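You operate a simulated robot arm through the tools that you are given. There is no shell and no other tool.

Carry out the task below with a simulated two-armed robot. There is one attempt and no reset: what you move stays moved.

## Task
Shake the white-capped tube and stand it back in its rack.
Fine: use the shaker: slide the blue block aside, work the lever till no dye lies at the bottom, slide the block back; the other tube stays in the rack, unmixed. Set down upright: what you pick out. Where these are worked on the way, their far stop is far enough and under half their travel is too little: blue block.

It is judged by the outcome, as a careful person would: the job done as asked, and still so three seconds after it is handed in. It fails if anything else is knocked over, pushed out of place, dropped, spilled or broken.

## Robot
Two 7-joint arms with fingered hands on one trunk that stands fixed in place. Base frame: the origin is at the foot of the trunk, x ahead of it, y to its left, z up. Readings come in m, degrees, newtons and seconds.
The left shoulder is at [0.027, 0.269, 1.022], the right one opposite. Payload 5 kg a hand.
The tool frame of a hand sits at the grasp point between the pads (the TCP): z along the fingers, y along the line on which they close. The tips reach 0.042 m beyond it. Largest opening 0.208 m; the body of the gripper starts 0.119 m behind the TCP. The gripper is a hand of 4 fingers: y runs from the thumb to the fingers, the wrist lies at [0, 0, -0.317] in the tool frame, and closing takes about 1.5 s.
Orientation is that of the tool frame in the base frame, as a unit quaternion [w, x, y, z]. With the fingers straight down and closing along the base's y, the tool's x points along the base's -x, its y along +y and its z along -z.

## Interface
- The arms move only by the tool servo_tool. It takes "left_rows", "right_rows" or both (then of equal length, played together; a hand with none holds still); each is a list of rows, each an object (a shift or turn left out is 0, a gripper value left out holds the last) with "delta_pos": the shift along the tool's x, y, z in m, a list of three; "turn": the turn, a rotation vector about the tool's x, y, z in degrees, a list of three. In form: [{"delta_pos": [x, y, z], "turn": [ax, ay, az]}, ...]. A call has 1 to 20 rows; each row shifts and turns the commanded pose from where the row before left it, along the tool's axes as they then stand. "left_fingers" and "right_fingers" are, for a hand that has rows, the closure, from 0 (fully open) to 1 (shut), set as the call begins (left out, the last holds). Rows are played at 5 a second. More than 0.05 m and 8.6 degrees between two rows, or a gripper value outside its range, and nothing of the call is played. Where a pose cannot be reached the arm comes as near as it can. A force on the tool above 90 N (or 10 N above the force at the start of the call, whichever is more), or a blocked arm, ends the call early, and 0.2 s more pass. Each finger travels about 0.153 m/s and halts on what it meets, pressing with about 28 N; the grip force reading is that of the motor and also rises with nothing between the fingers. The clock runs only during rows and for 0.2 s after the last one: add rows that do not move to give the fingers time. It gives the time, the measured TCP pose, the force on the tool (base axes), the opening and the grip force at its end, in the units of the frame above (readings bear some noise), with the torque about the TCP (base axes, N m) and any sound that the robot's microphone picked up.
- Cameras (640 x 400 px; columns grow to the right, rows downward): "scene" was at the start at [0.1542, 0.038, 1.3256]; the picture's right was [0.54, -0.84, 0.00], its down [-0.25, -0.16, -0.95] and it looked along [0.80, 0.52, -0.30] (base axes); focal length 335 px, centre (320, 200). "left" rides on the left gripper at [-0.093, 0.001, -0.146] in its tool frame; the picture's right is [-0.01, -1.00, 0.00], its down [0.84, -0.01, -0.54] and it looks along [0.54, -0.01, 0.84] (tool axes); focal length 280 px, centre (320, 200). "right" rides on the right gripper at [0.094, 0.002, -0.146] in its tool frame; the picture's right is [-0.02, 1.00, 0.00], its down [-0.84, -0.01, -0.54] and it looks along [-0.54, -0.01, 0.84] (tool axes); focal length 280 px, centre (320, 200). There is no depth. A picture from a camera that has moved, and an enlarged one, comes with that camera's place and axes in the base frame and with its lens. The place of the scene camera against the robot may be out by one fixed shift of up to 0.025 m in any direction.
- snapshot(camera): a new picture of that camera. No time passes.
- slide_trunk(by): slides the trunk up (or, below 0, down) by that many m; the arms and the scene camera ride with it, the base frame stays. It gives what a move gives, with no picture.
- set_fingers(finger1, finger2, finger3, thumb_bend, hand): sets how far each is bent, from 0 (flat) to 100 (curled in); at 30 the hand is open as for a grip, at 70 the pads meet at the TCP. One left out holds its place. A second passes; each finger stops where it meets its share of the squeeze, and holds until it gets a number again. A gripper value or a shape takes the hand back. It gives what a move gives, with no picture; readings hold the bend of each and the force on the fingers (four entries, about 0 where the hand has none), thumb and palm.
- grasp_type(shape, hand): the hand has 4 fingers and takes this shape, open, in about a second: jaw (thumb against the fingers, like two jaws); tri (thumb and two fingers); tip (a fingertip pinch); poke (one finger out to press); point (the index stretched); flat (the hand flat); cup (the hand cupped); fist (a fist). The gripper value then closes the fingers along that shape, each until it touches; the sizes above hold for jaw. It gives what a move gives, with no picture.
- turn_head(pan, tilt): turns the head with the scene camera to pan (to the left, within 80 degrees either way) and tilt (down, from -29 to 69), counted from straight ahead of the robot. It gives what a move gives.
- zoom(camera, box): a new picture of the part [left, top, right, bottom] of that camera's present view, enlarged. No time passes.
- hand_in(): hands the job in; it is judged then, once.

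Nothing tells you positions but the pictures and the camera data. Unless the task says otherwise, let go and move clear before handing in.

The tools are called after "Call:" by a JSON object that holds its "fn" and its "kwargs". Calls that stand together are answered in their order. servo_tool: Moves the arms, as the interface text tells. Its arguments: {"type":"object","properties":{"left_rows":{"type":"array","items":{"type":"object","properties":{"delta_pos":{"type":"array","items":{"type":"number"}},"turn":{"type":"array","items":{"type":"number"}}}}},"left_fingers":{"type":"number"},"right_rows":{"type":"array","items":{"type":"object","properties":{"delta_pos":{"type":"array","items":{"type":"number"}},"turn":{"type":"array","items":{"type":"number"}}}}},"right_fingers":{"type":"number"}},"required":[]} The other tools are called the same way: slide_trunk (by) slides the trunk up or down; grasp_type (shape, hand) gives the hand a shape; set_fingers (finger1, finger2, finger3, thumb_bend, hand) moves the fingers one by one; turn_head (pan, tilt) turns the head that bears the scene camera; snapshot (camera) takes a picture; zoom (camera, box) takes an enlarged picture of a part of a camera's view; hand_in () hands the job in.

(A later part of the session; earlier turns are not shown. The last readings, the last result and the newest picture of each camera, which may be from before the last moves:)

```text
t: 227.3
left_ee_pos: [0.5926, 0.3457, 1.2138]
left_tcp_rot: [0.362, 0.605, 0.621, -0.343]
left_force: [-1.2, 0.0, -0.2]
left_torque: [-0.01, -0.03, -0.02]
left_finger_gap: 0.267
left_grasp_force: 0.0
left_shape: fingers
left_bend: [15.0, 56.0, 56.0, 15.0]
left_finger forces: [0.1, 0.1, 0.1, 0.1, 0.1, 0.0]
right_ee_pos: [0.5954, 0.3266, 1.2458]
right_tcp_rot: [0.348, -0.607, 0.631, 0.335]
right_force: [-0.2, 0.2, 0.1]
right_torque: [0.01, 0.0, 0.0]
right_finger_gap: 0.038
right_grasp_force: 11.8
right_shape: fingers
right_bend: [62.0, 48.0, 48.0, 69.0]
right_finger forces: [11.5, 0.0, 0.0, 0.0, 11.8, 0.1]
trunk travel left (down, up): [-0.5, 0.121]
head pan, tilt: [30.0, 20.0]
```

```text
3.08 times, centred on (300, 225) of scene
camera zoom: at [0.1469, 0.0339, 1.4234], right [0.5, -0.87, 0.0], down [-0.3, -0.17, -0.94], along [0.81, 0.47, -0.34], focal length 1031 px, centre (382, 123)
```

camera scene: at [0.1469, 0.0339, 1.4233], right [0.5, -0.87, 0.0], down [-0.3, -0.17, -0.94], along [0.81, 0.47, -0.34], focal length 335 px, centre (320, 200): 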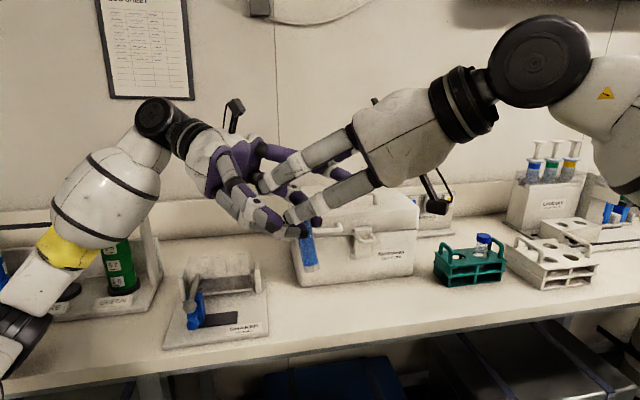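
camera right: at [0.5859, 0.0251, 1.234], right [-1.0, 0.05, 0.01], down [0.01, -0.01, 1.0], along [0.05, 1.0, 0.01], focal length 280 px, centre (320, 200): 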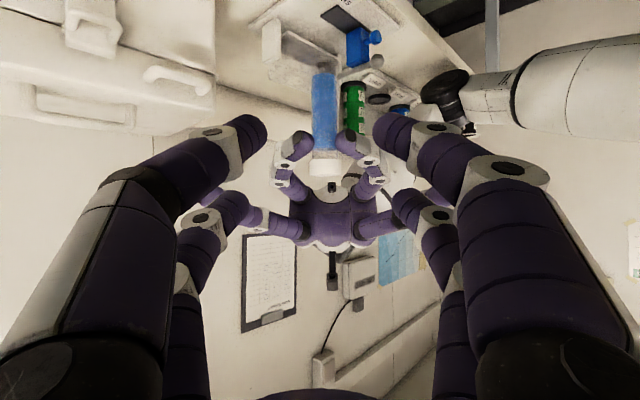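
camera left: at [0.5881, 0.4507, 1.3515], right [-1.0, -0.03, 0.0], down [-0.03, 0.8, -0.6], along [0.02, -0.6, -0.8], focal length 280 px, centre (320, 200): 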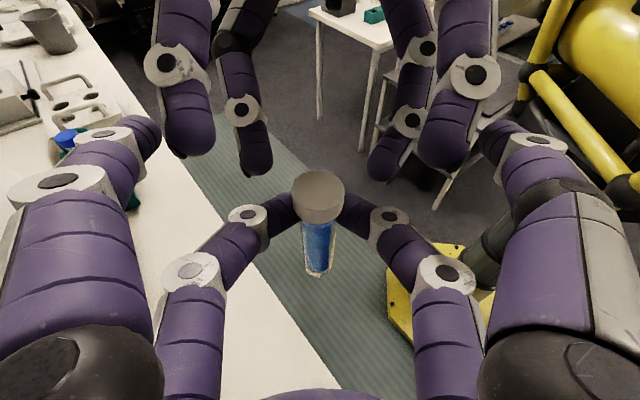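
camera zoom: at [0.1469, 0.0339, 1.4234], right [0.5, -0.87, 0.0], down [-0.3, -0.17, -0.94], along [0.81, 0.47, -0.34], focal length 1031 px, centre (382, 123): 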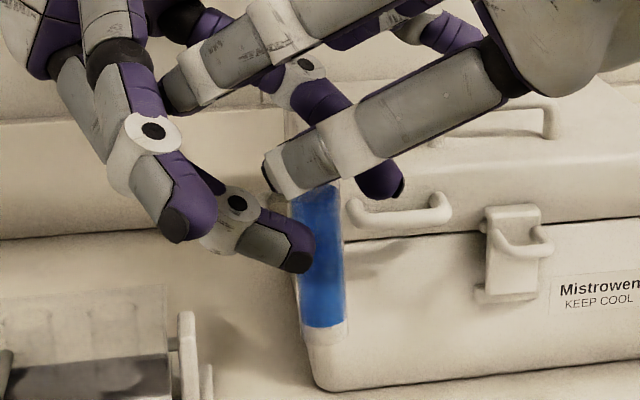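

The tube stays with the right hand. Withdrawing the left hand straight back, then parking it to the left.

Call:
{"fn": "servo_tool", "kwargs": {"left_rows": [{"delta_pos": [0.0124, 0.001, -0.0362]}, {"delta_pos": [0.0124, 0.001, -0.0362]}, {"delta_pos": [0.0124, 0.001, -0.0362]}, {"delta_pos": [0.0124, 0.001, -0.0362]}, {"delta_pos": [0.0, 0.0, -0.04]}, {}]}}

Call:
{"fn": "zoom", "kwargs": {"camera": "right", "box": [220, 0, 420, 160]}}

Call:
{"fn": "snapshot", "kwargs": {"camera": "scene"}}

```text
t: 228.8
left_ee_pos: [0.5903, 0.532, 1.2643]
left_tcp_rot: [0.362, 0.605, 0.62, -0.343]
left_force: [0.9, 1.1, -0.6]
left_torque: [-0.03, 0.0, -0.03]
left_finger_gap: 0.2672
left_grasp_force: 0.0
left_shape: fingers
left_bend: [15.0, 56.0, 56.0, 15.0]
left_finger forces: [0.0, 0.1, 0.0, 0.0, 0.0, 0.1]
right_ee_pos: [0.5971, 0.325, 1.2449]
right_tcp_rot: [0.346, -0.608, 0.631, 0.335]
right_force: [-0.5, -0.3, -0.9]
right_torque: [0.03, -0.01, 0.02]
right_finger_gap: 0.0383
right_grasp_force: 11.9
right_shape: fingers
right_bend: [62.0, 48.0, 48.0, 69.0]
right_finger forces: [11.4, 0.0, 0.1, 0.0, 11.8, 0.1]
trunk travel left (down, up): [-0.5, 0.121]
head pan, tilt: [30.0, 20.0]
```

```text
2.50 times, centred on (320, 80) of right
camera zoom: at [0.5887, 0.1522, 1.2436], right [-1.0, 0.05, 0.01], down [0.01, -0.01, 1.0], along [0.05, 1.0, 0.01], focal length 701 px, centre (320, 500)
```

zoom: 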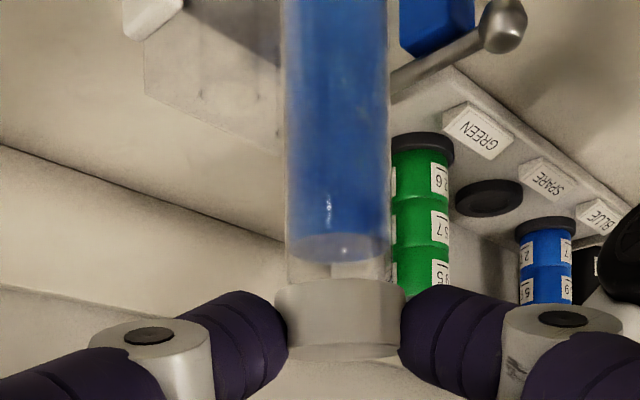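

```text
taken
camera scene: at [0.1472, 0.034, 1.4233], right [0.5, -0.87, 0.0], down [-0.3, -0.17, -0.94], along [0.81, 0.47, -0.34], focal length 335 px, centre (320, 200)
```

scene: 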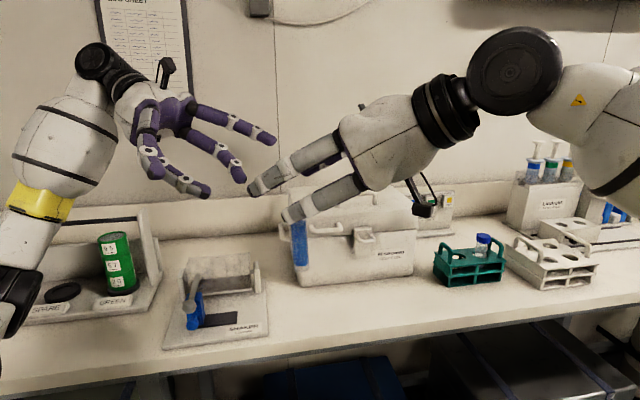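

The tube hangs vertically from the right hand. I'll raise the trunk back to the height used at the rack, park the left hand as an observing camera, and turn the right hand back to its rack heading.

Call:
{"fn": "slide_trunk", "kwargs": {"by": 0.1}}

Call:
{"fn": "servo_tool", "kwargs": {"right_rows": [{"delta_pos": [0.0133, 0, -0.0212]}, {"delta_pos": [0.0133, 0, -0.0212]}, {"delta_pos": [0.0133, 0, -0.0212]}, {"delta_pos": [0.0133, 0, -0.0212]}, {"turn": [6.63, 0, 4.17]}, {"turn": [6.63, 0, 4.17]}, {"turn": [6.63, 0, 4.17]}, {"turn": [6.63, 0, 4.17]}, {"turn": [6.63, 0, 4.17]}, {"turn": [6.63, 0, 4.17]}, {"turn": [6.63, 0, 4.17]}, {"turn": [6.63, 0, 4.17]}, {}]}}

Call:
{"fn": "zoom", "kwargs": {"camera": "right", "box": [220, 0, 420, 160]}}

Call:
{"fn": "snapshot", "kwargs": {"camera": "scene"}}

```text
t: 230.1
left_ee_pos: [0.592, 0.5323, 1.3631]
left_tcp_rot: [0.362, 0.605, 0.621, -0.344]
left_force: [0.2, 0.4, -0.3]
left_torque: [-0.06, 0.02, -0.01]
left_finger_gap: 0.2673
left_grasp_force: 0.1
left_shape: fingers
left_bend: [15.0, 56.0, 56.0, 15.0]
left_finger forces: [0.1, 0.0, 0.1, 0.0, 0.0, 0.1]
right_ee_pos: [0.596, 0.3256, 1.3441]
right_tcp_rot: [0.347, -0.608, 0.631, 0.336]
right_force: [0.7, -0.2, -1.5]
right_torque: [0.0, 0.02, 0.03]
right_finger_gap: 0.0383
right_grasp_force: 11.8
right_shape: fingers
right_bend: [62.0, 48.0, 48.0, 69.0]
right_finger forces: [11.4, 0.0, 0.0, 0.0, 11.9, 0.1]
trunk travel left (down, up): [-0.6, 0.021]
head pan, tilt: [30.0, 20.0]
```

```text
t: 232.9
left_ee_pos: [0.5922, 0.5306, 1.3643]
left_tcp_rot: [0.362, 0.605, 0.621, -0.342]
left_force: [0.4, -1.3, 0.0]
left_torque: [0.08, 0.0, -0.04]
left_finger_gap: 0.2669
left_grasp_force: 0.1
left_shape: fingers
left_bend: [15.0, 56.0, 56.0, 15.0]
left_finger forces: [0.1, 0.0, 0.0, 0.1, 0.0, 0.0]
right_ee_pos: [0.5936, 0.2258, 1.3469]
right_tcp_rot: [0.472, -0.189, 0.855, 0.104]
right_force: [0.0, -0.1, -1.5]
right_torque: [0.05, -0.04, 0.02]
right_finger_gap: 0.038
right_grasp_force: 11.2
right_shape: fingers
right_bend: [62.0, 48.0, 48.0, 69.0]
right_finger forces: [11.5, 0.0, 0.1, 0.0, 11.8, 0.0]
trunk travel left (down, up): [-0.6, 0.021]
head pan, tilt: [30.0, 20.0]
```

```text
2.50 times, centred on (320, 80) of right
camera zoom: at [0.4353, 0.1516, 1.344], right [-0.42, 0.91, 0.01], down [0.0, -0.01, 1.0], along [0.91, 0.42, 0.01], focal length 701 px, centre (320, 500)
```

zoom: 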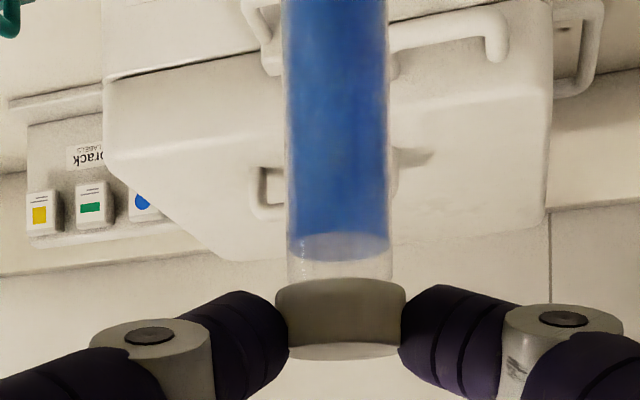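

```text
taken
camera scene: at [0.1449, 0.0329, 1.5237], right [0.5, -0.87, 0.0], down [-0.3, -0.17, -0.94], along [0.81, 0.47, -0.34], focal length 335 px, centre (320, 200)
```

scene: 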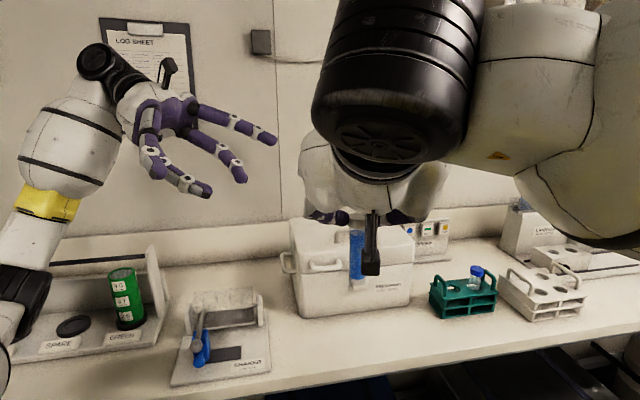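

Grip steady and tube vertical. Moving around the front toward the rack.

Call:
{"fn": "servo_tool", "kwargs": {"right_rows": [{"delta_pos": [0.0033, -0.0331, 0.0176]}, {"delta_pos": [0.0033, -0.0331, 0.0176]}, {"delta_pos": [0.0033, -0.0331, 0.0176]}, {"delta_pos": [0.0033, -0.0331, 0.0176]}, {"delta_pos": [0.0033, -0.0331, 0.0176]}, {"delta_pos": [0.0033, -0.0331, 0.0176]}, {"delta_pos": [0.0033, -0.0331, 0.0176]}, {"delta_pos": [0.0033, -0.0331, 0.0176]}, {"delta_pos": [-0.0188, -0.0025, 0.0298]}, {"delta_pos": [-0.0188, -0.0025, 0.0298]}, {"delta_pos": [-0.0188, -0.0025, 0.0298]}, {"delta_pos": [-0.0188, -0.0025, 0.0298]}, {"delta_pos": [-0.0188, -0.0025, 0.0298]}, {}]}}

Call:
{"fn": "servo_tool", "kwargs": {"left_rows": [{"turn": [-7.2, 0, -4.2]}, {"turn": [-7.2, 0, -4.2]}, {"turn": [-7.2, 0, -4.2]}, {"turn": [-7.2, 0, -4.2]}, {"turn": [-7.2, 0, -4.2]}, {"turn": [-7.2, 0, -4.2]}, {"turn": [0, -6, 0]}, {"turn": [0, -6, 0]}, {}]}}

Call:
{"fn": "turn_head", "kwargs": {"pan": 8, "tilt": 25}}

Call:
{"fn": "snapshot", "kwargs": {"camera": "left"}}

Call:
{"fn": "snapshot", "kwargs": {"camera": "scene"}}

```text
t: 235.9
left_ee_pos: [0.5909, 0.5315, 1.3644]
left_tcp_rot: [0.361, 0.606, 0.62, -0.343]
left_force: [-0.8, -0.1, 0.1]
left_torque: [0.06, 0.01, 0.01]
left_finger_gap: 0.2674
left_grasp_force: 0.0
left_shape: fingers
left_bend: [15.0, 56.0, 56.0, 15.0]
left_finger forces: [0.0, 0.0, 0.0, 0.1, 0.0, 0.0]
right_ee_pos: [0.9645, 0.0939, 1.2462]
right_tcp_rot: [0.472, -0.191, 0.854, 0.106]
right_force: [-0.4, -0.7, -1.0]
right_torque: [0.01, 0.01, 0.05]
right_finger_gap: 0.0379
right_grasp_force: 11.0
right_shape: fingers
right_bend: [62.0, 48.0, 48.0, 69.0]
right_finger forces: [11.3, 0.1, 0.1, 0.0, 11.5, 0.0]
trunk travel left (down, up): [-0.6, 0.021]
head pan, tilt: [30.0, 20.0]
```

```text
t: 237.9
left_ee_pos: [0.5916, 0.5308, 1.3648]
left_tcp_rot: [0.559, 0.266, 0.762, -0.19]
left_force: [0.2, -0.6, 0.2]
left_torque: [0.04, -0.02, 0.01]
left_finger_gap: 0.2673
left_grasp_force: 0.0
left_shape: fingers
left_bend: [15.0, 56.0, 56.0, 15.0]
left_finger forces: [0.0, 0.1, 0.0, 0.0, 0.0, 0.1]
right_ee_pos: [0.9648, 0.0953, 1.2469]
right_tcp_rot: [0.471, -0.191, 0.855, 0.105]
right_force: [0.3, -0.1, -0.7]
right_torque: [0.03, -0.02, -0.01]
right_finger_gap: 0.0378
right_grasp_force: 11.3
right_shape: fingers
right_bend: [62.0, 48.0, 48.0, 69.0]
right_finger forces: [11.4, 0.0, 0.0, 0.0, 11.7, 0.1]
trunk travel left (down, up): [-0.6, 0.021]
head pan, tilt: [30.0, 20.0]
```

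```text
t: 238.7
left_ee_pos: [0.5917, 0.5315, 1.3642]
left_tcp_rot: [0.558, 0.266, 0.762, -0.19]
left_force: [-1.0, -0.3, -0.9]
left_torque: [0.02, -0.01, -0.01]
left_finger_gap: 0.2674
left_grasp_force: 0.1
left_shape: fingers
left_bend: [15.0, 56.0, 56.0, 15.0]
left_finger forces: [0.1, 0.1, 0.0, 0.0, 0.0, 0.0]
right_ee_pos: [0.9647, 0.0955, 1.2475]
right_tcp_rot: [0.472, -0.192, 0.854, 0.106]
right_force: [0.0, 0.1, -0.3]
right_torque: [0.01, 0.01, 0.03]
right_finger_gap: 0.0379
right_grasp_force: 11.4
right_shape: fingers
right_bend: [62.0, 48.0, 48.0, 69.0]
right_finger forces: [11.2, 0.1, 0.1, 0.0, 11.6, 0.0]
trunk travel left (down, up): [-0.6, 0.021]
head pan, tilt: [8.0, 25.0]
```

```text
taken
camera left: at [0.5036, 0.6011, 1.4979], right [-0.62, -0.79, 0.01], down [-0.61, 0.47, -0.64], along [0.5, -0.4, -0.77], focal length 280 px, centre (320, 200)
```

left: 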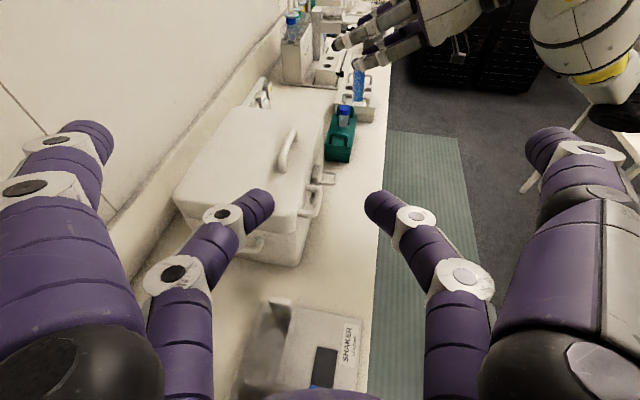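

```text
taken
camera scene: at [0.1553, 0.0002, 1.5156], right [0.14, -0.99, 0.0], down [-0.42, -0.06, -0.91], along [0.9, 0.13, -0.42], focal length 335 px, centre (320, 200)
```

scene: 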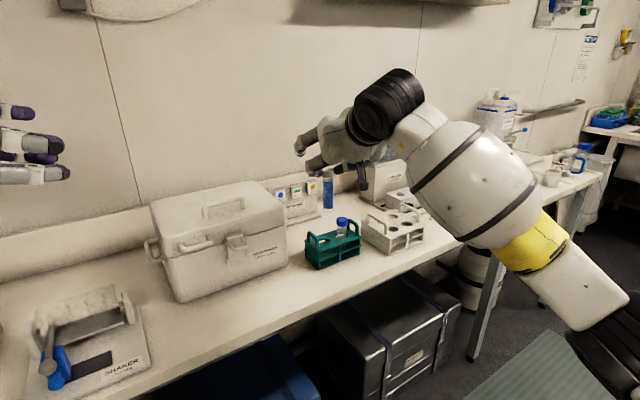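

Both views see the rack and the tube. Zooming in to measure the empty hole and the tube.

Call:
{"fn": "zoom", "kwargs": {"camera": "left", "box": [300, 50, 400, 170]}}

Call:
{"fn": "zoom", "kwargs": {"camera": "scene", "box": [290, 150, 390, 280]}}

```text
3.33 times, centred on (350, 110) of left
camera zoom: at [0.5036, 0.6011, 1.4979], right [-0.62, -0.79, 0.01], down [-0.61, 0.47, -0.64], along [0.5, -0.4, -0.77], focal length 935 px, centre (220, 500)
```

zoom: 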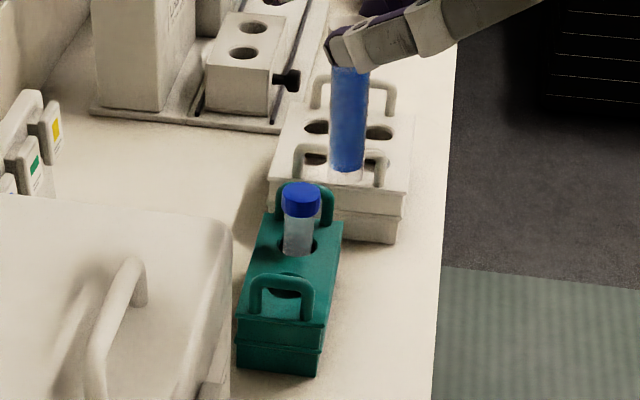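

```text
3.08 times, centred on (340, 215) of scene
camera zoom: at [0.1553, 0.0002, 1.5156], right [0.14, -0.99, 0.0], down [-0.42, -0.06, -0.91], along [0.9, 0.13, -0.42], focal length 1031 px, centre (258, 154)
```

zoom: 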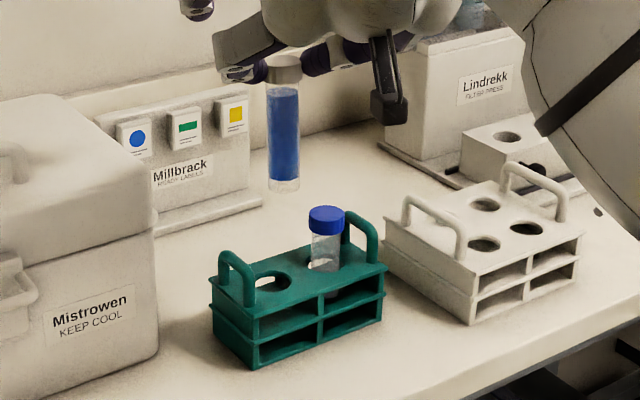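

Comparing both views, the tube leans about 4–5° with its bottom toward the robot. I'll tilt the hand to level it, then move over the empty hole and re-check.

Call:
{"fn": "servo_tool", "kwargs": {"right_rows": [{"turn": [0, -4.5, 0]}, {"delta_pos": [0.008, -0.0018, 0.0244]}, {"delta_pos": [0.008, -0.0018, 0.0244]}, {}]}}

Call:
{"fn": "zoom", "kwargs": {"camera": "left", "box": [300, 50, 400, 170]}}

Call:
{"fn": "zoom", "kwargs": {"camera": "scene", "box": [300, 170, 380, 270]}}

```text
t: 239.7
left_ee_pos: [0.5907, 0.5313, 1.3641]
left_tcp_rot: [0.558, 0.266, 0.763, -0.189]
left_force: [0.1, 0.1, 0.4]
left_torque: [0.01, -0.01, 0.04]
left_finger_gap: 0.2672
left_grasp_force: 0.2
left_shape: fingers
left_bend: [15.0, 56.0, 56.0, 15.0]
left_finger forces: [0.0, 0.0, 0.0, 0.0, 0.1, 0.0]
right_ee_pos: [0.9979, 0.1055, 1.2099]
right_tcp_rot: [0.504, -0.188, 0.836, 0.113]
right_force: [-0.4, -1.3, -0.3]
right_torque: [-0.02, 0.05, 0.0]
right_finger_gap: 0.0378
right_grasp_force: 11.7
right_shape: fingers
right_bend: [62.0, 48.0, 48.0, 69.0]
right_finger forces: [11.3, 0.0, 0.0, 0.0, 11.6, 0.0]
trunk travel left (down, up): [-0.6, 0.021]
head pan, tilt: [8.0, 25.0]
```

```text
3.33 times, centred on (350, 110) of left
camera zoom: at [0.5032, 0.6012, 1.4981], right [-0.62, -0.79, 0.01], down [-0.61, 0.47, -0.64], along [0.5, -0.4, -0.77], focal length 935 px, centre (220, 500)
```

zoom: 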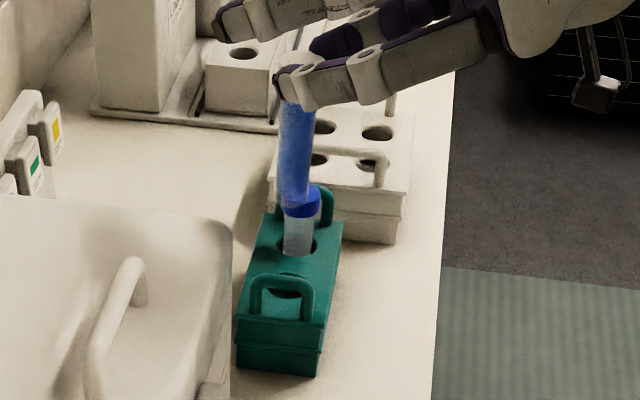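

```text
4.00 times, centred on (340, 220) of scene
camera zoom: at [0.155, 0.0001, 1.5157], right [0.14, -0.99, 0.0], down [-0.42, -0.06, -0.91], along [0.9, 0.13, -0.42], focal length 1341 px, centre (240, 120)
```

zoom: 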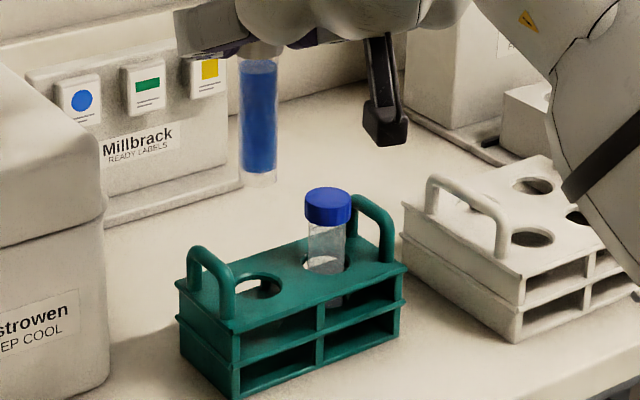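

Aligned within about 2 mm in both views and nearly vertical. Lowering to just above the rack and checking again.

Call:
{"fn": "servo_tool", "kwargs": {"right_rows": [{"delta_pos": [-0.0009, 0.0006, 0.0017]}, {"delta_pos": [0.0177, 0, 0.0093]}, {"delta_pos": [0.0177, 0, 0.0093]}, {"delta_pos": [0.0133, 0, 0.007]}, {}]}}

Call:
{"fn": "zoom", "kwargs": {"camera": "left", "box": [310, 70, 380, 160]}}

Call:
{"fn": "zoom", "kwargs": {"camera": "scene", "box": [300, 170, 380, 270]}}

```text
t: 240.9
left_ee_pos: [0.5904, 0.5308, 1.3644]
left_tcp_rot: [0.558, 0.266, 0.763, -0.19]
left_force: [-1.0, 0.3, -0.8]
left_torque: [0.03, 0.0, 0.03]
left_finger_gap: 0.2674
left_grasp_force: 0.0
left_shape: fingers
left_bend: [15.0, 56.0, 56.0, 15.0]
left_finger forces: [0.1, 0.1, 0.0, 0.1, 0.1, 0.1]
right_ee_pos: [0.9986, 0.1073, 1.1555]
right_tcp_rot: [0.505, -0.187, 0.835, 0.112]
right_force: [0.1, -0.3, -0.8]
right_torque: [0.02, 0.01, -0.02]
right_finger_gap: 0.0376
right_grasp_force: 11.4
right_shape: fingers
right_bend: [62.0, 48.0, 48.0, 69.0]
right_finger forces: [11.4, 0.0, 0.0, 0.1, 11.6, 0.1]
trunk travel left (down, up): [-0.6, 0.021]
head pan, tilt: [8.0, 25.0]
```

```text
4.44 times, centred on (345, 115) of left
camera zoom: at [0.5034, 0.6011, 1.498], right [-0.62, -0.79, 0.01], down [-0.61, 0.47, -0.64], along [0.5, -0.4, -0.77], focal length 1246 px, centre (209, 578)
```

zoom: 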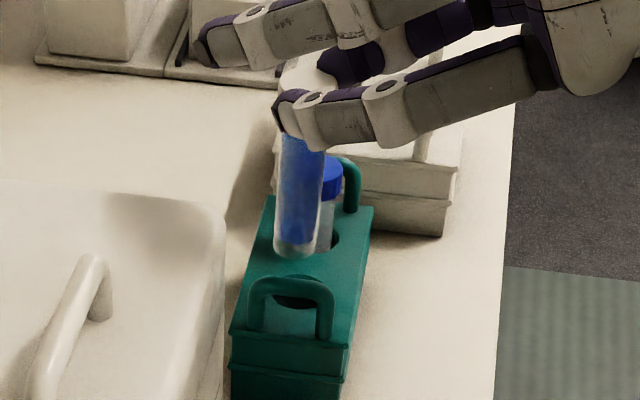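

```text
4.00 times, centred on (340, 220) of scene
camera zoom: at [0.1551, 0.0001, 1.5156], right [0.14, -0.99, 0.0], down [-0.42, -0.06, -0.91], along [0.9, 0.13, -0.42], focal length 1341 px, centre (240, 120)
```

zoom: 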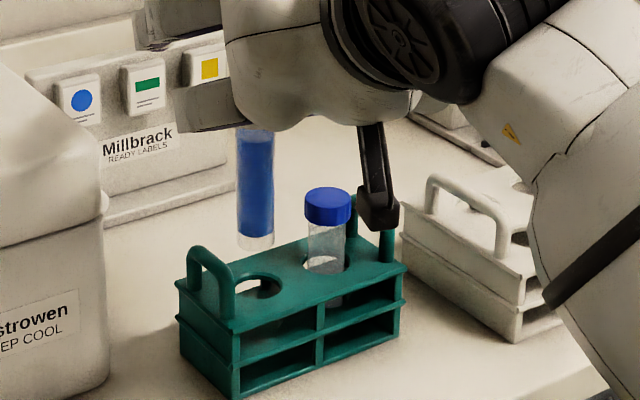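

Call:
{"fn": "servo_tool", "kwargs": {"right_rows": [{"delta_pos": [0.001, -0.0021, -0.0019]}, {"delta_pos": [0.0133, 0, 0.007]}, {}]}}

Call:
{"fn": "zoom", "kwargs": {"camera": "left", "box": [310, 70, 380, 160]}}

Call:
{"fn": "zoom", "kwargs": {"camera": "scene", "box": [310, 190, 370, 260]}}

```text
t: 241.7
left_ee_pos: [0.5904, 0.5306, 1.3644]
left_tcp_rot: [0.558, 0.266, 0.763, -0.19]
left_force: [-0.8, -0.4, 0.2]
left_torque: [-0.01, 0.01, 0.02]
left_finger_gap: 0.2671
left_grasp_force: 0.0
left_shape: fingers
left_bend: [15.0, 56.0, 56.0, 15.0]
left_finger forces: [0.0, 0.1, 0.0, 0.0, 0.0, 0.0]
right_ee_pos: [1.0, 0.1041, 1.1424]
right_tcp_rot: [0.504, -0.187, 0.836, 0.112]
right_force: [0.2, 0.7, -0.4]
right_torque: [-0.01, 0.02, -0.01]
right_finger_gap: 0.0379
right_grasp_force: 11.6
right_shape: fingers
right_bend: [62.0, 48.0, 48.0, 69.0]
right_finger forces: [11.4, 0.1, 0.0, 0.0, 11.6, 0.1]
trunk travel left (down, up): [-0.6, 0.021]
head pan, tilt: [8.0, 25.0]
```

```text
4.44 times, centred on (345, 115) of left
camera zoom: at [0.5033, 0.6011, 1.498], right [-0.62, -0.79, 0.01], down [-0.61, 0.47, -0.64], along [0.5, -0.4, -0.77], focal length 1246 px, centre (209, 578)
```

zoom: 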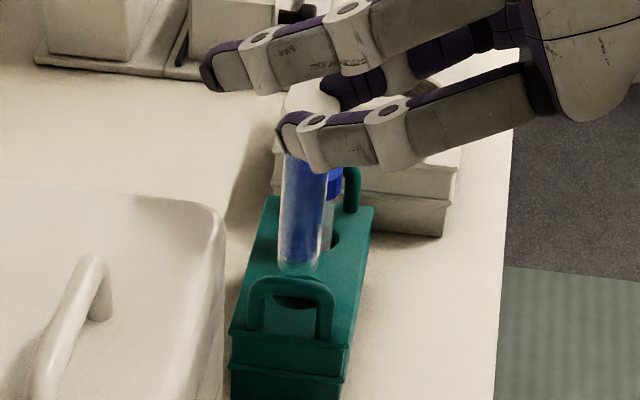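

```text
5.71 times, centred on (340, 225) of scene
camera zoom: at [0.1551, 0.0001, 1.5157], right [0.14, -0.99, 0.0], down [-0.42, -0.06, -0.91], along [0.9, 0.13, -0.42], focal length 1915 px, centre (206, 57)
```

zoom: 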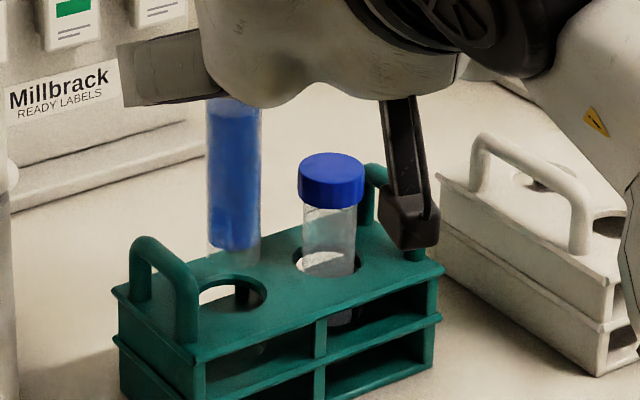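

Centred over the hole in both views. Lowering into the rack in small steps, watching force.

Call:
{"fn": "servo_tool", "kwargs": {"right_rows": [{"delta_pos": [0.0088, 0, 0.0046]}, {"delta_pos": [0.0088, 0, 0.0046]}, {}]}}

Call:
{"fn": "zoom", "kwargs": {"camera": "scene", "box": [310, 190, 370, 260]}}

Call:
{"fn": "snapshot", "kwargs": {"camera": "right"}}

```text
t: 242.5
left_ee_pos: [0.5915, 0.5314, 1.3651]
left_tcp_rot: [0.559, 0.266, 0.762, -0.19]
left_force: [0.7, 0.6, 0.0]
left_torque: [0.02, 0.01, 0.01]
left_finger_gap: 0.2672
left_grasp_force: 0.1
left_shape: fingers
left_bend: [15.0, 56.0, 56.0, 15.0]
left_finger forces: [0.0, 0.0, 0.1, 0.0, 0.0, 0.0]
right_ee_pos: [1.0001, 0.105, 1.1202]
right_tcp_rot: [0.505, -0.188, 0.835, 0.113]
right_force: [-0.6, 0.1, -0.6]
right_torque: [-0.04, 0.01, 0.03]
right_finger_gap: 0.0382
right_grasp_force: 11.4
right_shape: fingers
right_bend: [62.0, 48.0, 48.0, 69.0]
right_finger forces: [11.3, 0.1, 0.0, 0.1, 11.7, 0.1]
trunk travel left (down, up): [-0.6, 0.021]
head pan, tilt: [8.0, 25.0]
```

```text
5.71 times, centred on (340, 225) of scene
camera zoom: at [0.1553, 0.0001, 1.5156], right [0.14, -0.99, 0.0], down [-0.42, -0.06, -0.91], along [0.9, 0.13, -0.42], focal length 1915 px, centre (206, 57)
```

zoom: 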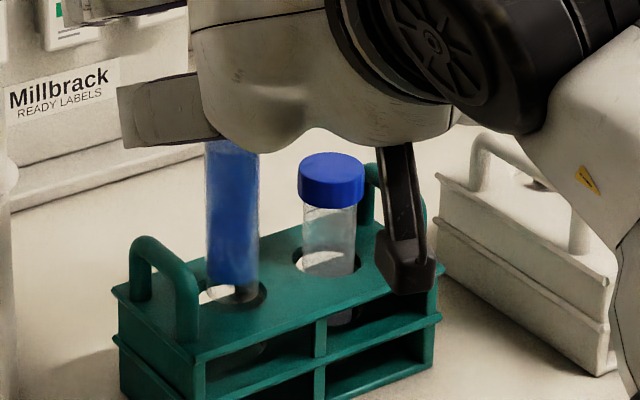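

```text
taken
camera right: at [0.843, 0.0321, 1.1052], right [-0.42, 0.91, 0.01], down [-0.07, -0.05, 1.0], along [0.9, 0.42, 0.08], focal length 280 px, centre (320, 200)
```

right: 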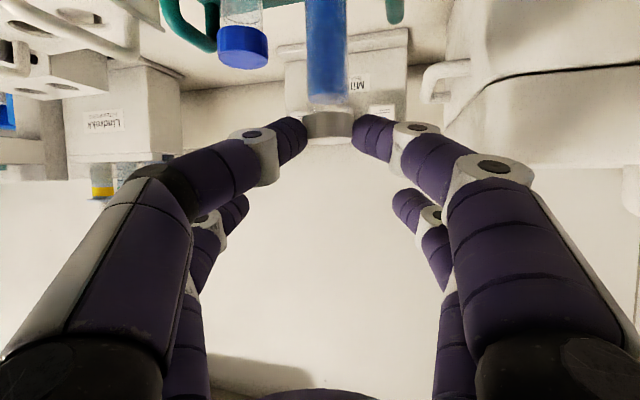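

The tube end is entering the hole. Continuing down.

Call:
{"fn": "servo_tool", "kwargs": {"right_rows": [{"delta_pos": [0.0088, 0, 0.0046]}, {"delta_pos": [0.0088, 0, 0.0046]}, {}]}}

Call:
{"fn": "zoom", "kwargs": {"camera": "scene", "box": [310, 190, 370, 260]}}

Call:
{"fn": "zoom", "kwargs": {"camera": "right", "box": [140, 0, 440, 200]}}

```text
t: 243.3
left_ee_pos: [0.5911, 0.532, 1.3644]
left_tcp_rot: [0.558, 0.267, 0.762, -0.191]
left_force: [0.0, 0.1, -0.8]
left_torque: [-0.01, -0.01, 0.02]
left_finger_gap: 0.2674
left_grasp_force: 0.0
left_shape: fingers
left_bend: [15.0, 56.0, 56.0, 15.0]
left_finger forces: [0.1, 0.0, 0.0, 0.0, 0.0, 0.1]
right_ee_pos: [0.9995, 0.1057, 1.1024]
right_tcp_rot: [0.505, -0.187, 0.835, 0.113]
right_force: [0.5, 0.4, -1.1]
right_torque: [-0.02, 0.02, -0.04]
right_finger_gap: 0.038
right_grasp_force: 11.6
right_shape: fingers
right_bend: [62.0, 48.0, 48.0, 69.0]
right_finger forces: [11.4, 0.1, 0.1, 0.0, 11.6, 0.0]
trunk travel left (down, up): [-0.6, 0.021]
head pan, tilt: [8.0, 25.0]
```

```text
5.71 times, centred on (340, 225) of scene
camera zoom: at [0.1553, 0.0001, 1.5156], right [0.14, -0.99, 0.0], down [-0.42, -0.06, -0.91], along [0.9, 0.13, -0.42], focal length 1915 px, centre (206, 57)
```

zoom: 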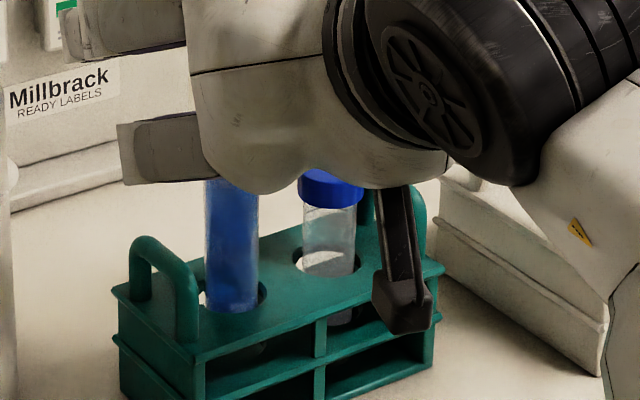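

```text
2.00 times, centred on (290, 100) of right
camera zoom: at [0.8434, 0.0324, 1.086], right [-0.42, 0.91, 0.01], down [-0.07, -0.05, 1.0], along [0.9, 0.42, 0.08], focal length 561 px, centre (380, 400)
```

zoom: 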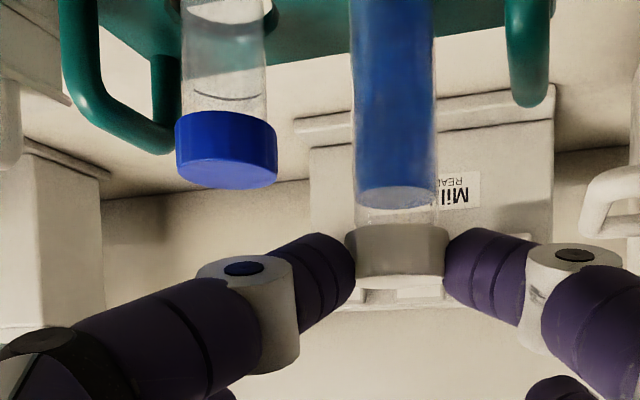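

Call:
{"fn": "servo_tool", "kwargs": {"right_rows": [{"delta_pos": [0.0088, 0, 0.0046]}, {"delta_pos": [0.0088, 0, 0.0046]}, {}]}}

Call:
{"fn": "zoom", "kwargs": {"camera": "right", "box": [140, 0, 440, 200]}}

Call:
{"fn": "zoom", "kwargs": {"camera": "scene", "box": [310, 190, 370, 260]}}

```text
t: 244.1
left_ee_pos: [0.5914, 0.5317, 1.3654]
left_tcp_rot: [0.558, 0.266, 0.762, -0.19]
left_force: [0.4, -0.5, 0.0]
left_torque: [0.04, -0.01, 0.0]
left_finger_gap: 0.2674
left_grasp_force: 0.0
left_shape: fingers
left_bend: [15.0, 56.0, 56.0, 15.0]
left_finger forces: [0.0, 0.1, 0.0, 0.0, 0.0, 0.0]
right_ee_pos: [1.0005, 0.1057, 1.0815]
right_tcp_rot: [0.505, -0.187, 0.835, 0.113]
right_force: [0.2, 0.6, -0.5]
right_torque: [-0.09, 0.03, -0.01]
right_finger_gap: 0.0378
right_grasp_force: 11.7
right_shape: fingers
right_bend: [62.0, 48.0, 48.0, 69.0]
right_finger forces: [11.4, 0.1, 0.0, 0.0, 11.6, 0.0]
trunk travel left (down, up): [-0.6, 0.021]
head pan, tilt: [8.0, 25.0]
```

```text
2.00 times, centred on (290, 100) of right
camera zoom: at [0.8437, 0.0319, 1.066], right [-0.42, 0.91, 0.01], down [-0.07, -0.05, 1.0], along [0.9, 0.42, 0.08], focal length 561 px, centre (380, 400)
```

zoom: 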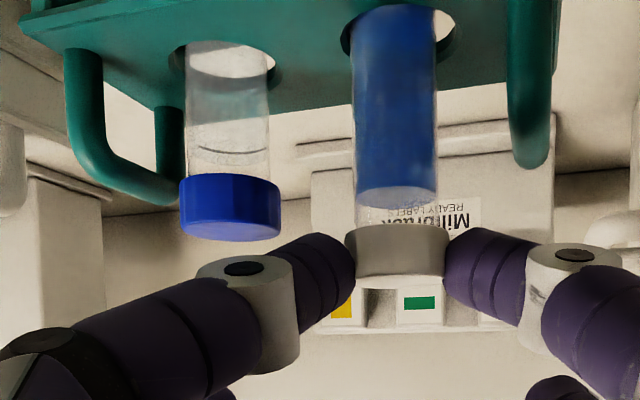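

```text
5.71 times, centred on (340, 225) of scene
camera zoom: at [0.1552, 0.0001, 1.5156], right [0.14, -0.99, 0.0], down [-0.42, -0.06, -0.91], along [0.9, 0.13, -0.42], focal length 1915 px, centre (206, 57)
```

zoom: 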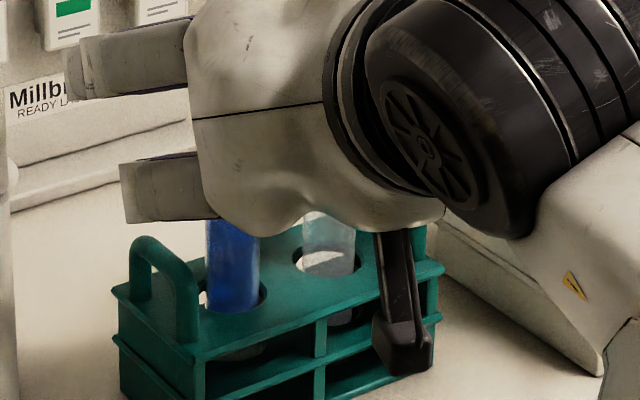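

Call:
{"fn": "servo_tool", "kwargs": {"right_rows": [{"delta_pos": [0.0088, 0, 0.0046]}, {}]}}

Call:
{"fn": "servo_tool", "kwargs": {"right_rows": [{"delta_pos": [0.0022, 0, 0.0012]}, {}]}}

Call:
{"fn": "zoom", "kwargs": {"camera": "right", "box": [140, 0, 440, 200]}}

```text
t: 244.7
left_ee_pos: [0.5919, 0.5311, 1.3648]
left_tcp_rot: [0.559, 0.267, 0.762, -0.191]
left_force: [0.1, 0.4, 0.4]
left_torque: [0.02, -0.02, 0.01]
left_finger_gap: 0.2673
left_grasp_force: 0.1
left_shape: fingers
left_bend: [15.0, 56.0, 56.0, 15.0]
left_finger forces: [0.0, 0.0, 0.0, 0.1, 0.1, 0.0]
right_ee_pos: [1.0007, 0.1042, 1.0701]
right_tcp_rot: [0.505, -0.187, 0.835, 0.112]
right_force: [0.1, 0.5, 0.0]
right_torque: [-0.02, 0.01, 0.02]
right_finger_gap: 0.038
right_grasp_force: 11.2
right_shape: fingers
right_bend: [62.0, 48.0, 48.0, 69.0]
right_finger forces: [11.4, 0.1, 0.0, 0.0, 11.7, 0.0]
trunk travel left (down, up): [-0.6, 0.021]
head pan, tilt: [8.0, 25.0]
```

```text
t: 245.3
left_ee_pos: [0.5904, 0.5308, 1.3654]
left_tcp_rot: [0.559, 0.266, 0.762, -0.191]
left_force: [0.4, -0.2, 0.1]
left_torque: [-0.01, 0.04, 0.01]
left_finger_gap: 0.2673
left_grasp_force: 0.0
left_shape: fingers
left_bend: [15.0, 56.0, 56.0, 15.0]
left_finger forces: [0.1, 0.1, 0.0, 0.0, 0.0, 0.1]
right_ee_pos: [0.9998, 0.1046, 1.0691]
right_tcp_rot: [0.505, -0.187, 0.835, 0.112]
right_force: [-1.2, -0.8, -0.3]
right_torque: [-0.01, 0.01, 0.0]
right_finger_gap: 0.038
right_grasp_force: 11.6
right_shape: fingers
right_bend: [62.0, 48.0, 48.0, 69.0]
right_finger forces: [11.4, 0.1, 0.0, 0.1, 11.7, 0.1]
trunk travel left (down, up): [-0.6, 0.021]
head pan, tilt: [8.0, 25.0]
```

```text
2.00 times, centred on (290, 100) of right
camera zoom: at [0.8432, 0.0318, 1.0534], right [-0.42, 0.91, 0.01], down [-0.07, -0.05, 1.0], along [0.9, 0.42, 0.08], focal length 561 px, centre (380, 400)
```

zoom: 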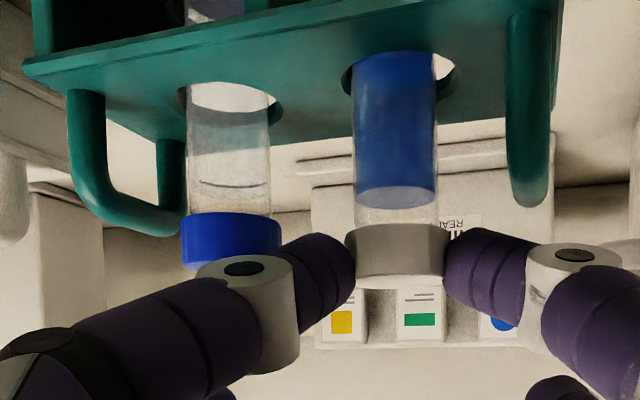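

Call:
{"fn": "servo_tool", "kwargs": {"right_rows": [{"delta_pos": [0.0026, 0, 0.0014]}, {}]}}

Call:
{"fn": "servo_tool", "kwargs": {"right_rows": [{"delta_pos": [0.0026, 0, 0.0014]}, {}]}}

Call:
{"fn": "zoom", "kwargs": {"camera": "right", "box": [140, 0, 440, 200]}}

Call:
{"fn": "zoom", "kwargs": {"camera": "scene", "box": [310, 190, 370, 260]}}

```text
t: 245.9
left_ee_pos: [0.5908, 0.5309, 1.3637]
left_tcp_rot: [0.558, 0.267, 0.762, -0.191]
left_force: [0.7, 0.1, 0.4]
left_torque: [-0.03, 0.01, -0.01]
left_finger_gap: 0.2674
left_grasp_force: 0.1
left_shape: fingers
left_bend: [15.0, 56.0, 56.0, 15.0]
left_finger forces: [0.1, 0.0, 0.0, 0.1, 0.0, 0.0]
right_ee_pos: [1.0002, 0.1043, 1.0664]
right_tcp_rot: [0.504, -0.187, 0.836, 0.112]
right_force: [0.0, 0.7, 0.1]
right_torque: [-0.02, 0.0, 0.03]
right_finger_gap: 0.0378
right_grasp_force: 11.1
right_shape: fingers
right_bend: [62.0, 48.0, 48.0, 69.0]
right_finger forces: [11.3, 0.0, 0.1, 0.1, 11.6, 0.1]
trunk travel left (down, up): [-0.6, 0.021]
head pan, tilt: [8.0, 25.0]
```

```text
t: 246.5
left_ee_pos: [0.5909, 0.5312, 1.3649]
left_tcp_rot: [0.558, 0.266, 0.763, -0.19]
left_force: [0.1, -0.3, 0.3]
left_torque: [0.01, 0.01, 0.0]
left_finger_gap: 0.2672
left_grasp_force: 0.0
left_shape: fingers
left_bend: [15.0, 56.0, 56.0, 15.0]
left_finger forces: [0.1, 0.0, 0.1, 0.0, 0.0, 0.0]
right_ee_pos: [1.0004, 0.1053, 1.0627]
right_tcp_rot: [0.504, -0.187, 0.836, 0.112]
right_force: [-0.5, 0.0, -0.5]
right_torque: [-0.02, 0.01, 0.02]
right_finger_gap: 0.038
right_grasp_force: 11.4
right_shape: fingers
right_bend: [62.0, 48.0, 48.0, 69.0]
right_finger forces: [11.3, 0.1, 0.0, 0.1, 11.5, 0.1]
trunk travel left (down, up): [-0.6, 0.021]
head pan, tilt: [8.0, 25.0]
```

```text
2.00 times, centred on (290, 100) of right
camera zoom: at [0.8431, 0.0322, 1.048], right [-0.42, 0.91, 0.01], down [-0.07, -0.05, 1.0], along [0.9, 0.42, 0.08], focal length 561 px, centre (380, 400)
```

zoom: 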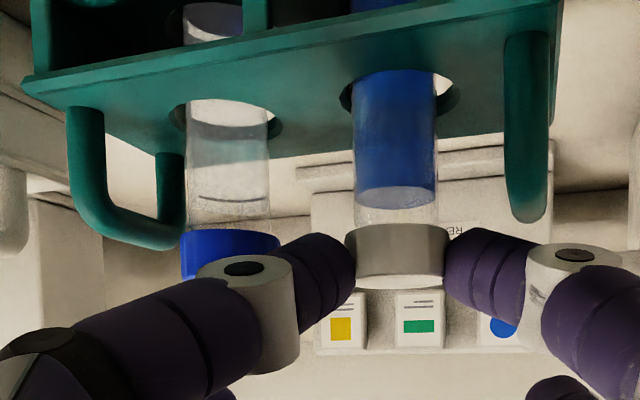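

```text
5.71 times, centred on (340, 225) of scene
camera zoom: at [0.1553, 0.0001, 1.5156], right [0.14, -0.99, 0.0], down [-0.42, -0.06, -0.91], along [0.9, 0.13, -0.42], focal length 1915 px, centre (206, 57)
```

zoom: 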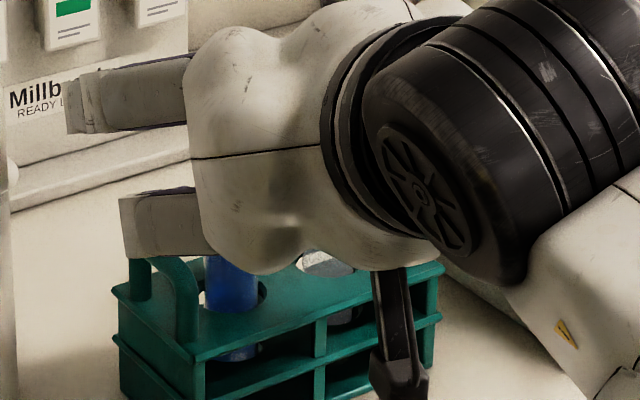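

Call:
{"fn": "servo_tool", "kwargs": {"right_rows": [{"delta_pos": [0.0018, 0, 0.001]}, {}]}}

Call:
{"fn": "set_fingers", "kwargs": {"hand": "right", "finger1": 61, "thumb_bend": 67.5}}

Call:
{"fn": "zoom", "kwargs": {"camera": "right", "box": [140, 0, 440, 200]}}

```text
t: 247.1
left_ee_pos: [0.5911, 0.5316, 1.3638]
left_tcp_rot: [0.558, 0.266, 0.763, -0.19]
left_force: [-0.6, -0.6, 0.9]
left_torque: [0.0, -0.01, 0.02]
left_finger_gap: 0.2673
left_grasp_force: 0.1
left_shape: fingers
left_bend: [15.0, 56.0, 56.0, 15.0]
left_finger forces: [0.0, 0.0, 0.1, 0.0, 0.1, 0.0]
right_ee_pos: [1.0004, 0.1048, 1.06]
right_tcp_rot: [0.504, -0.187, 0.836, 0.112]
right_force: [1.2, 0.1, 0.1]
right_torque: [0.01, 0.01, 0.0]
right_finger_gap: 0.0377
right_grasp_force: 10.9
right_shape: fingers
right_bend: [62.0, 48.0, 48.0, 69.0]
right_finger forces: [11.5, 0.0, 0.0, 0.0, 11.8, 0.1]
trunk travel left (down, up): [-0.6, 0.021]
head pan, tilt: [8.0, 25.0]
```

```text
t: 248.1
left_ee_pos: [0.5924, 0.5306, 1.3645]
left_tcp_rot: [0.559, 0.266, 0.762, -0.19]
left_force: [0.0, 0.6, -0.1]
left_torque: [-0.02, -0.05, 0.0]
left_finger_gap: 0.267
left_grasp_force: 0.0
left_shape: fingers
left_bend: [15.0, 56.0, 56.0, 15.0]
left_finger forces: [0.0, 0.1, 0.0, 0.0, 0.0, 0.0]
right_ee_pos: [0.9997, 0.1043, 1.061]
right_tcp_rot: [0.506, -0.186, 0.835, 0.113]
right_force: [0.3, -0.6, 1.3]
right_torque: [0.02, -0.01, 0.05]
right_finger_gap: 0.0418
right_grasp_force: 0.9
right_shape: fingers
right_bend: [61.0, 48.0, 48.0, 67.0]
right_finger forces: [0.7, 0.0, 0.0, 0.0, 0.7, 0.0]
trunk travel left (down, up): [-0.6, 0.021]
head pan, tilt: [8.0, 25.0]
```

```text
2.00 times, centred on (290, 100) of right
camera zoom: at [0.8428, 0.0321, 1.0456], right [-0.42, 0.91, 0.01], down [-0.07, -0.05, 1.0], along [0.9, 0.42, 0.08], focal length 561 px, centre (380, 400)
```

zoom: 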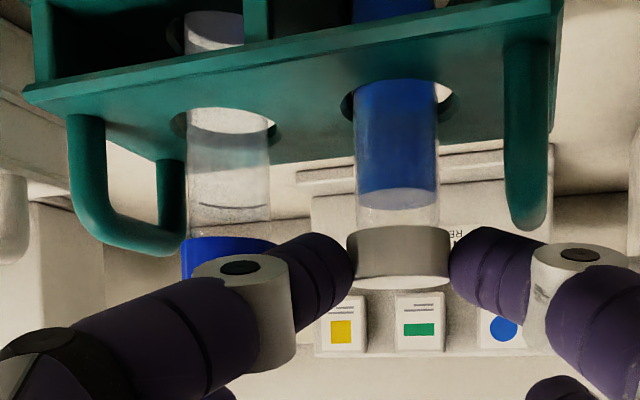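

The tube is seated level with the blue one. Opening just enough and lifting away.

Call:
{"fn": "set_fingers", "kwargs": {"hand": "right", "finger1": 60, "thumb_bend": 64.5}}

Call:
{"fn": "zoom", "kwargs": {"camera": "right", "box": [140, 0, 440, 200]}}

Call:
{"fn": "zoom", "kwargs": {"camera": "left", "box": [310, 70, 380, 160]}}

```text
t: 249.1
left_ee_pos: [0.5912, 0.5308, 1.3644]
left_tcp_rot: [0.558, 0.267, 0.762, -0.191]
left_force: [-0.4, 0.1, 0.7]
left_torque: [-0.01, 0.02, 0.02]
left_finger_gap: 0.2672
left_grasp_force: 0.0
left_shape: fingers
left_bend: [15.0, 56.0, 56.0, 15.0]
left_finger forces: [0.0, 0.0, 0.0, 0.0, 0.0, 0.0]
right_ee_pos: [0.9995, 0.1057, 1.0607]
right_tcp_rot: [0.504, -0.187, 0.835, 0.113]
right_force: [0.3, -0.4, 0.2]
right_torque: [0.02, -0.02, 0.01]
right_finger_gap: 0.0496
right_grasp_force: 0.0
right_shape: fingers
right_bend: [60.0, 48.0, 48.0, 64.0]
right_finger forces: [0.0, 0.1, 0.1, 0.1, 0.0, 0.1]
trunk travel left (down, up): [-0.6, 0.021]
head pan, tilt: [8.0, 25.0]
```

```text
2.00 times, centred on (290, 100) of right
camera zoom: at [0.8429, 0.0321, 1.0455], right [-0.42, 0.91, 0.01], down [-0.07, -0.05, 1.0], along [0.9, 0.42, 0.08], focal length 561 px, centre (380, 400)
```

zoom: 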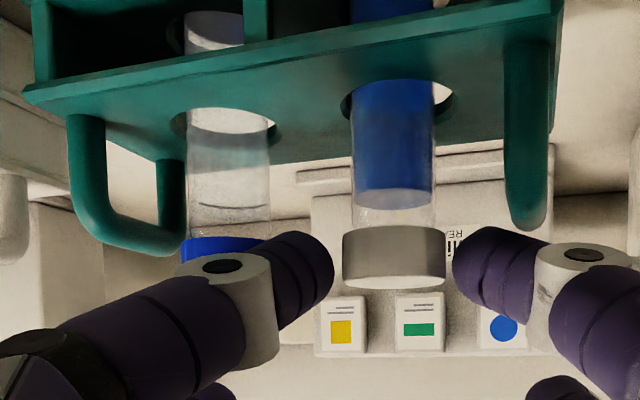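

```text
4.44 times, centred on (345, 115) of left
camera zoom: at [0.5037, 0.6011, 1.4978], right [-0.62, -0.79, 0.01], down [-0.61, 0.47, -0.64], along [0.5, -0.4, -0.77], focal length 1246 px, centre (209, 578)
```

zoom: 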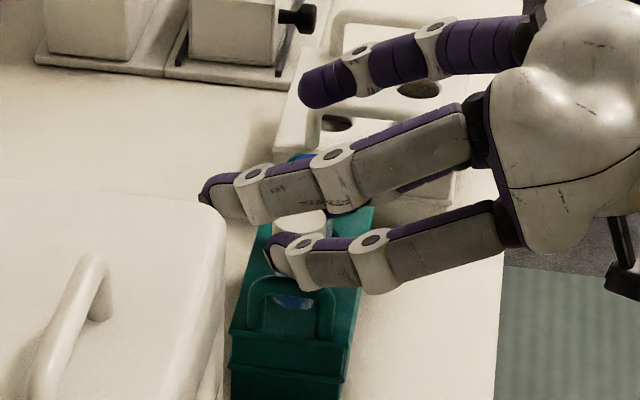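

Call:
{"fn": "servo_tool", "kwargs": {"right_rows": [{"delta_pos": [-0.0088, 0, -0.0046]}, {"delta_pos": [-0.0177, 0, -0.0093]}, {"delta_pos": [-0.0177, 0, -0.0093]}, {"delta_pos": [-0.0266, 0, -0.014]}, {"delta_pos": [-0.0266, 0, -0.014]}, {}]}}

Call:
{"fn": "zoom", "kwargs": {"camera": "right", "box": [140, 0, 440, 200]}}

Call:
{"fn": "zoom", "kwargs": {"camera": "scene", "box": [300, 170, 380, 270]}}

```text
t: 250.5
left_ee_pos: [0.5923, 0.532, 1.3641]
left_tcp_rot: [0.559, 0.267, 0.762, -0.191]
left_force: [0.7, -0.7, -0.3]
left_torque: [-0.03, -0.01, -0.04]
left_finger_gap: 0.2672
left_grasp_force: 0.1
left_shape: fingers
left_bend: [15.0, 56.0, 56.0, 15.0]
left_finger forces: [0.0, 0.1, 0.0, 0.0, 0.1, 0.1]
right_ee_pos: [0.9996, 0.1043, 1.1711]
right_tcp_rot: [0.504, -0.187, 0.836, 0.112]
right_force: [0.7, 0.0, 0.0]
right_torque: [0.0, -0.03, 0.03]
right_finger_gap: 0.0495
right_grasp_force: 0.0
right_shape: fingers
right_bend: [60.0, 48.0, 48.0, 64.0]
right_finger forces: [0.0, 0.0, 0.0, 0.0, 0.1, 0.0]
trunk travel left (down, up): [-0.6, 0.021]
head pan, tilt: [8.0, 25.0]
```

```text
2.00 times, centred on (290, 100) of right
camera zoom: at [0.8434, 0.0316, 1.1553], right [-0.42, 0.91, 0.01], down [-0.07, -0.05, 1.0], along [0.9, 0.42, 0.08], focal length 561 px, centre (380, 400)
```

zoom: 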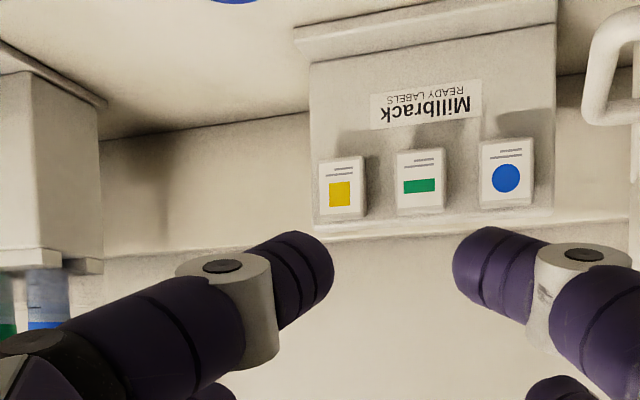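

```text
4.00 times, centred on (340, 220) of scene
camera zoom: at [0.1557, 0.0002, 1.5154], right [0.14, -0.99, 0.0], down [-0.42, -0.06, -0.91], along [0.9, 0.13, -0.42], focal length 1341 px, centre (240, 120)
```

zoom: 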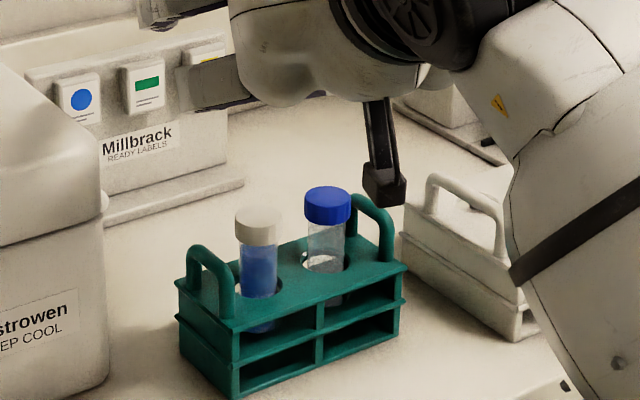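

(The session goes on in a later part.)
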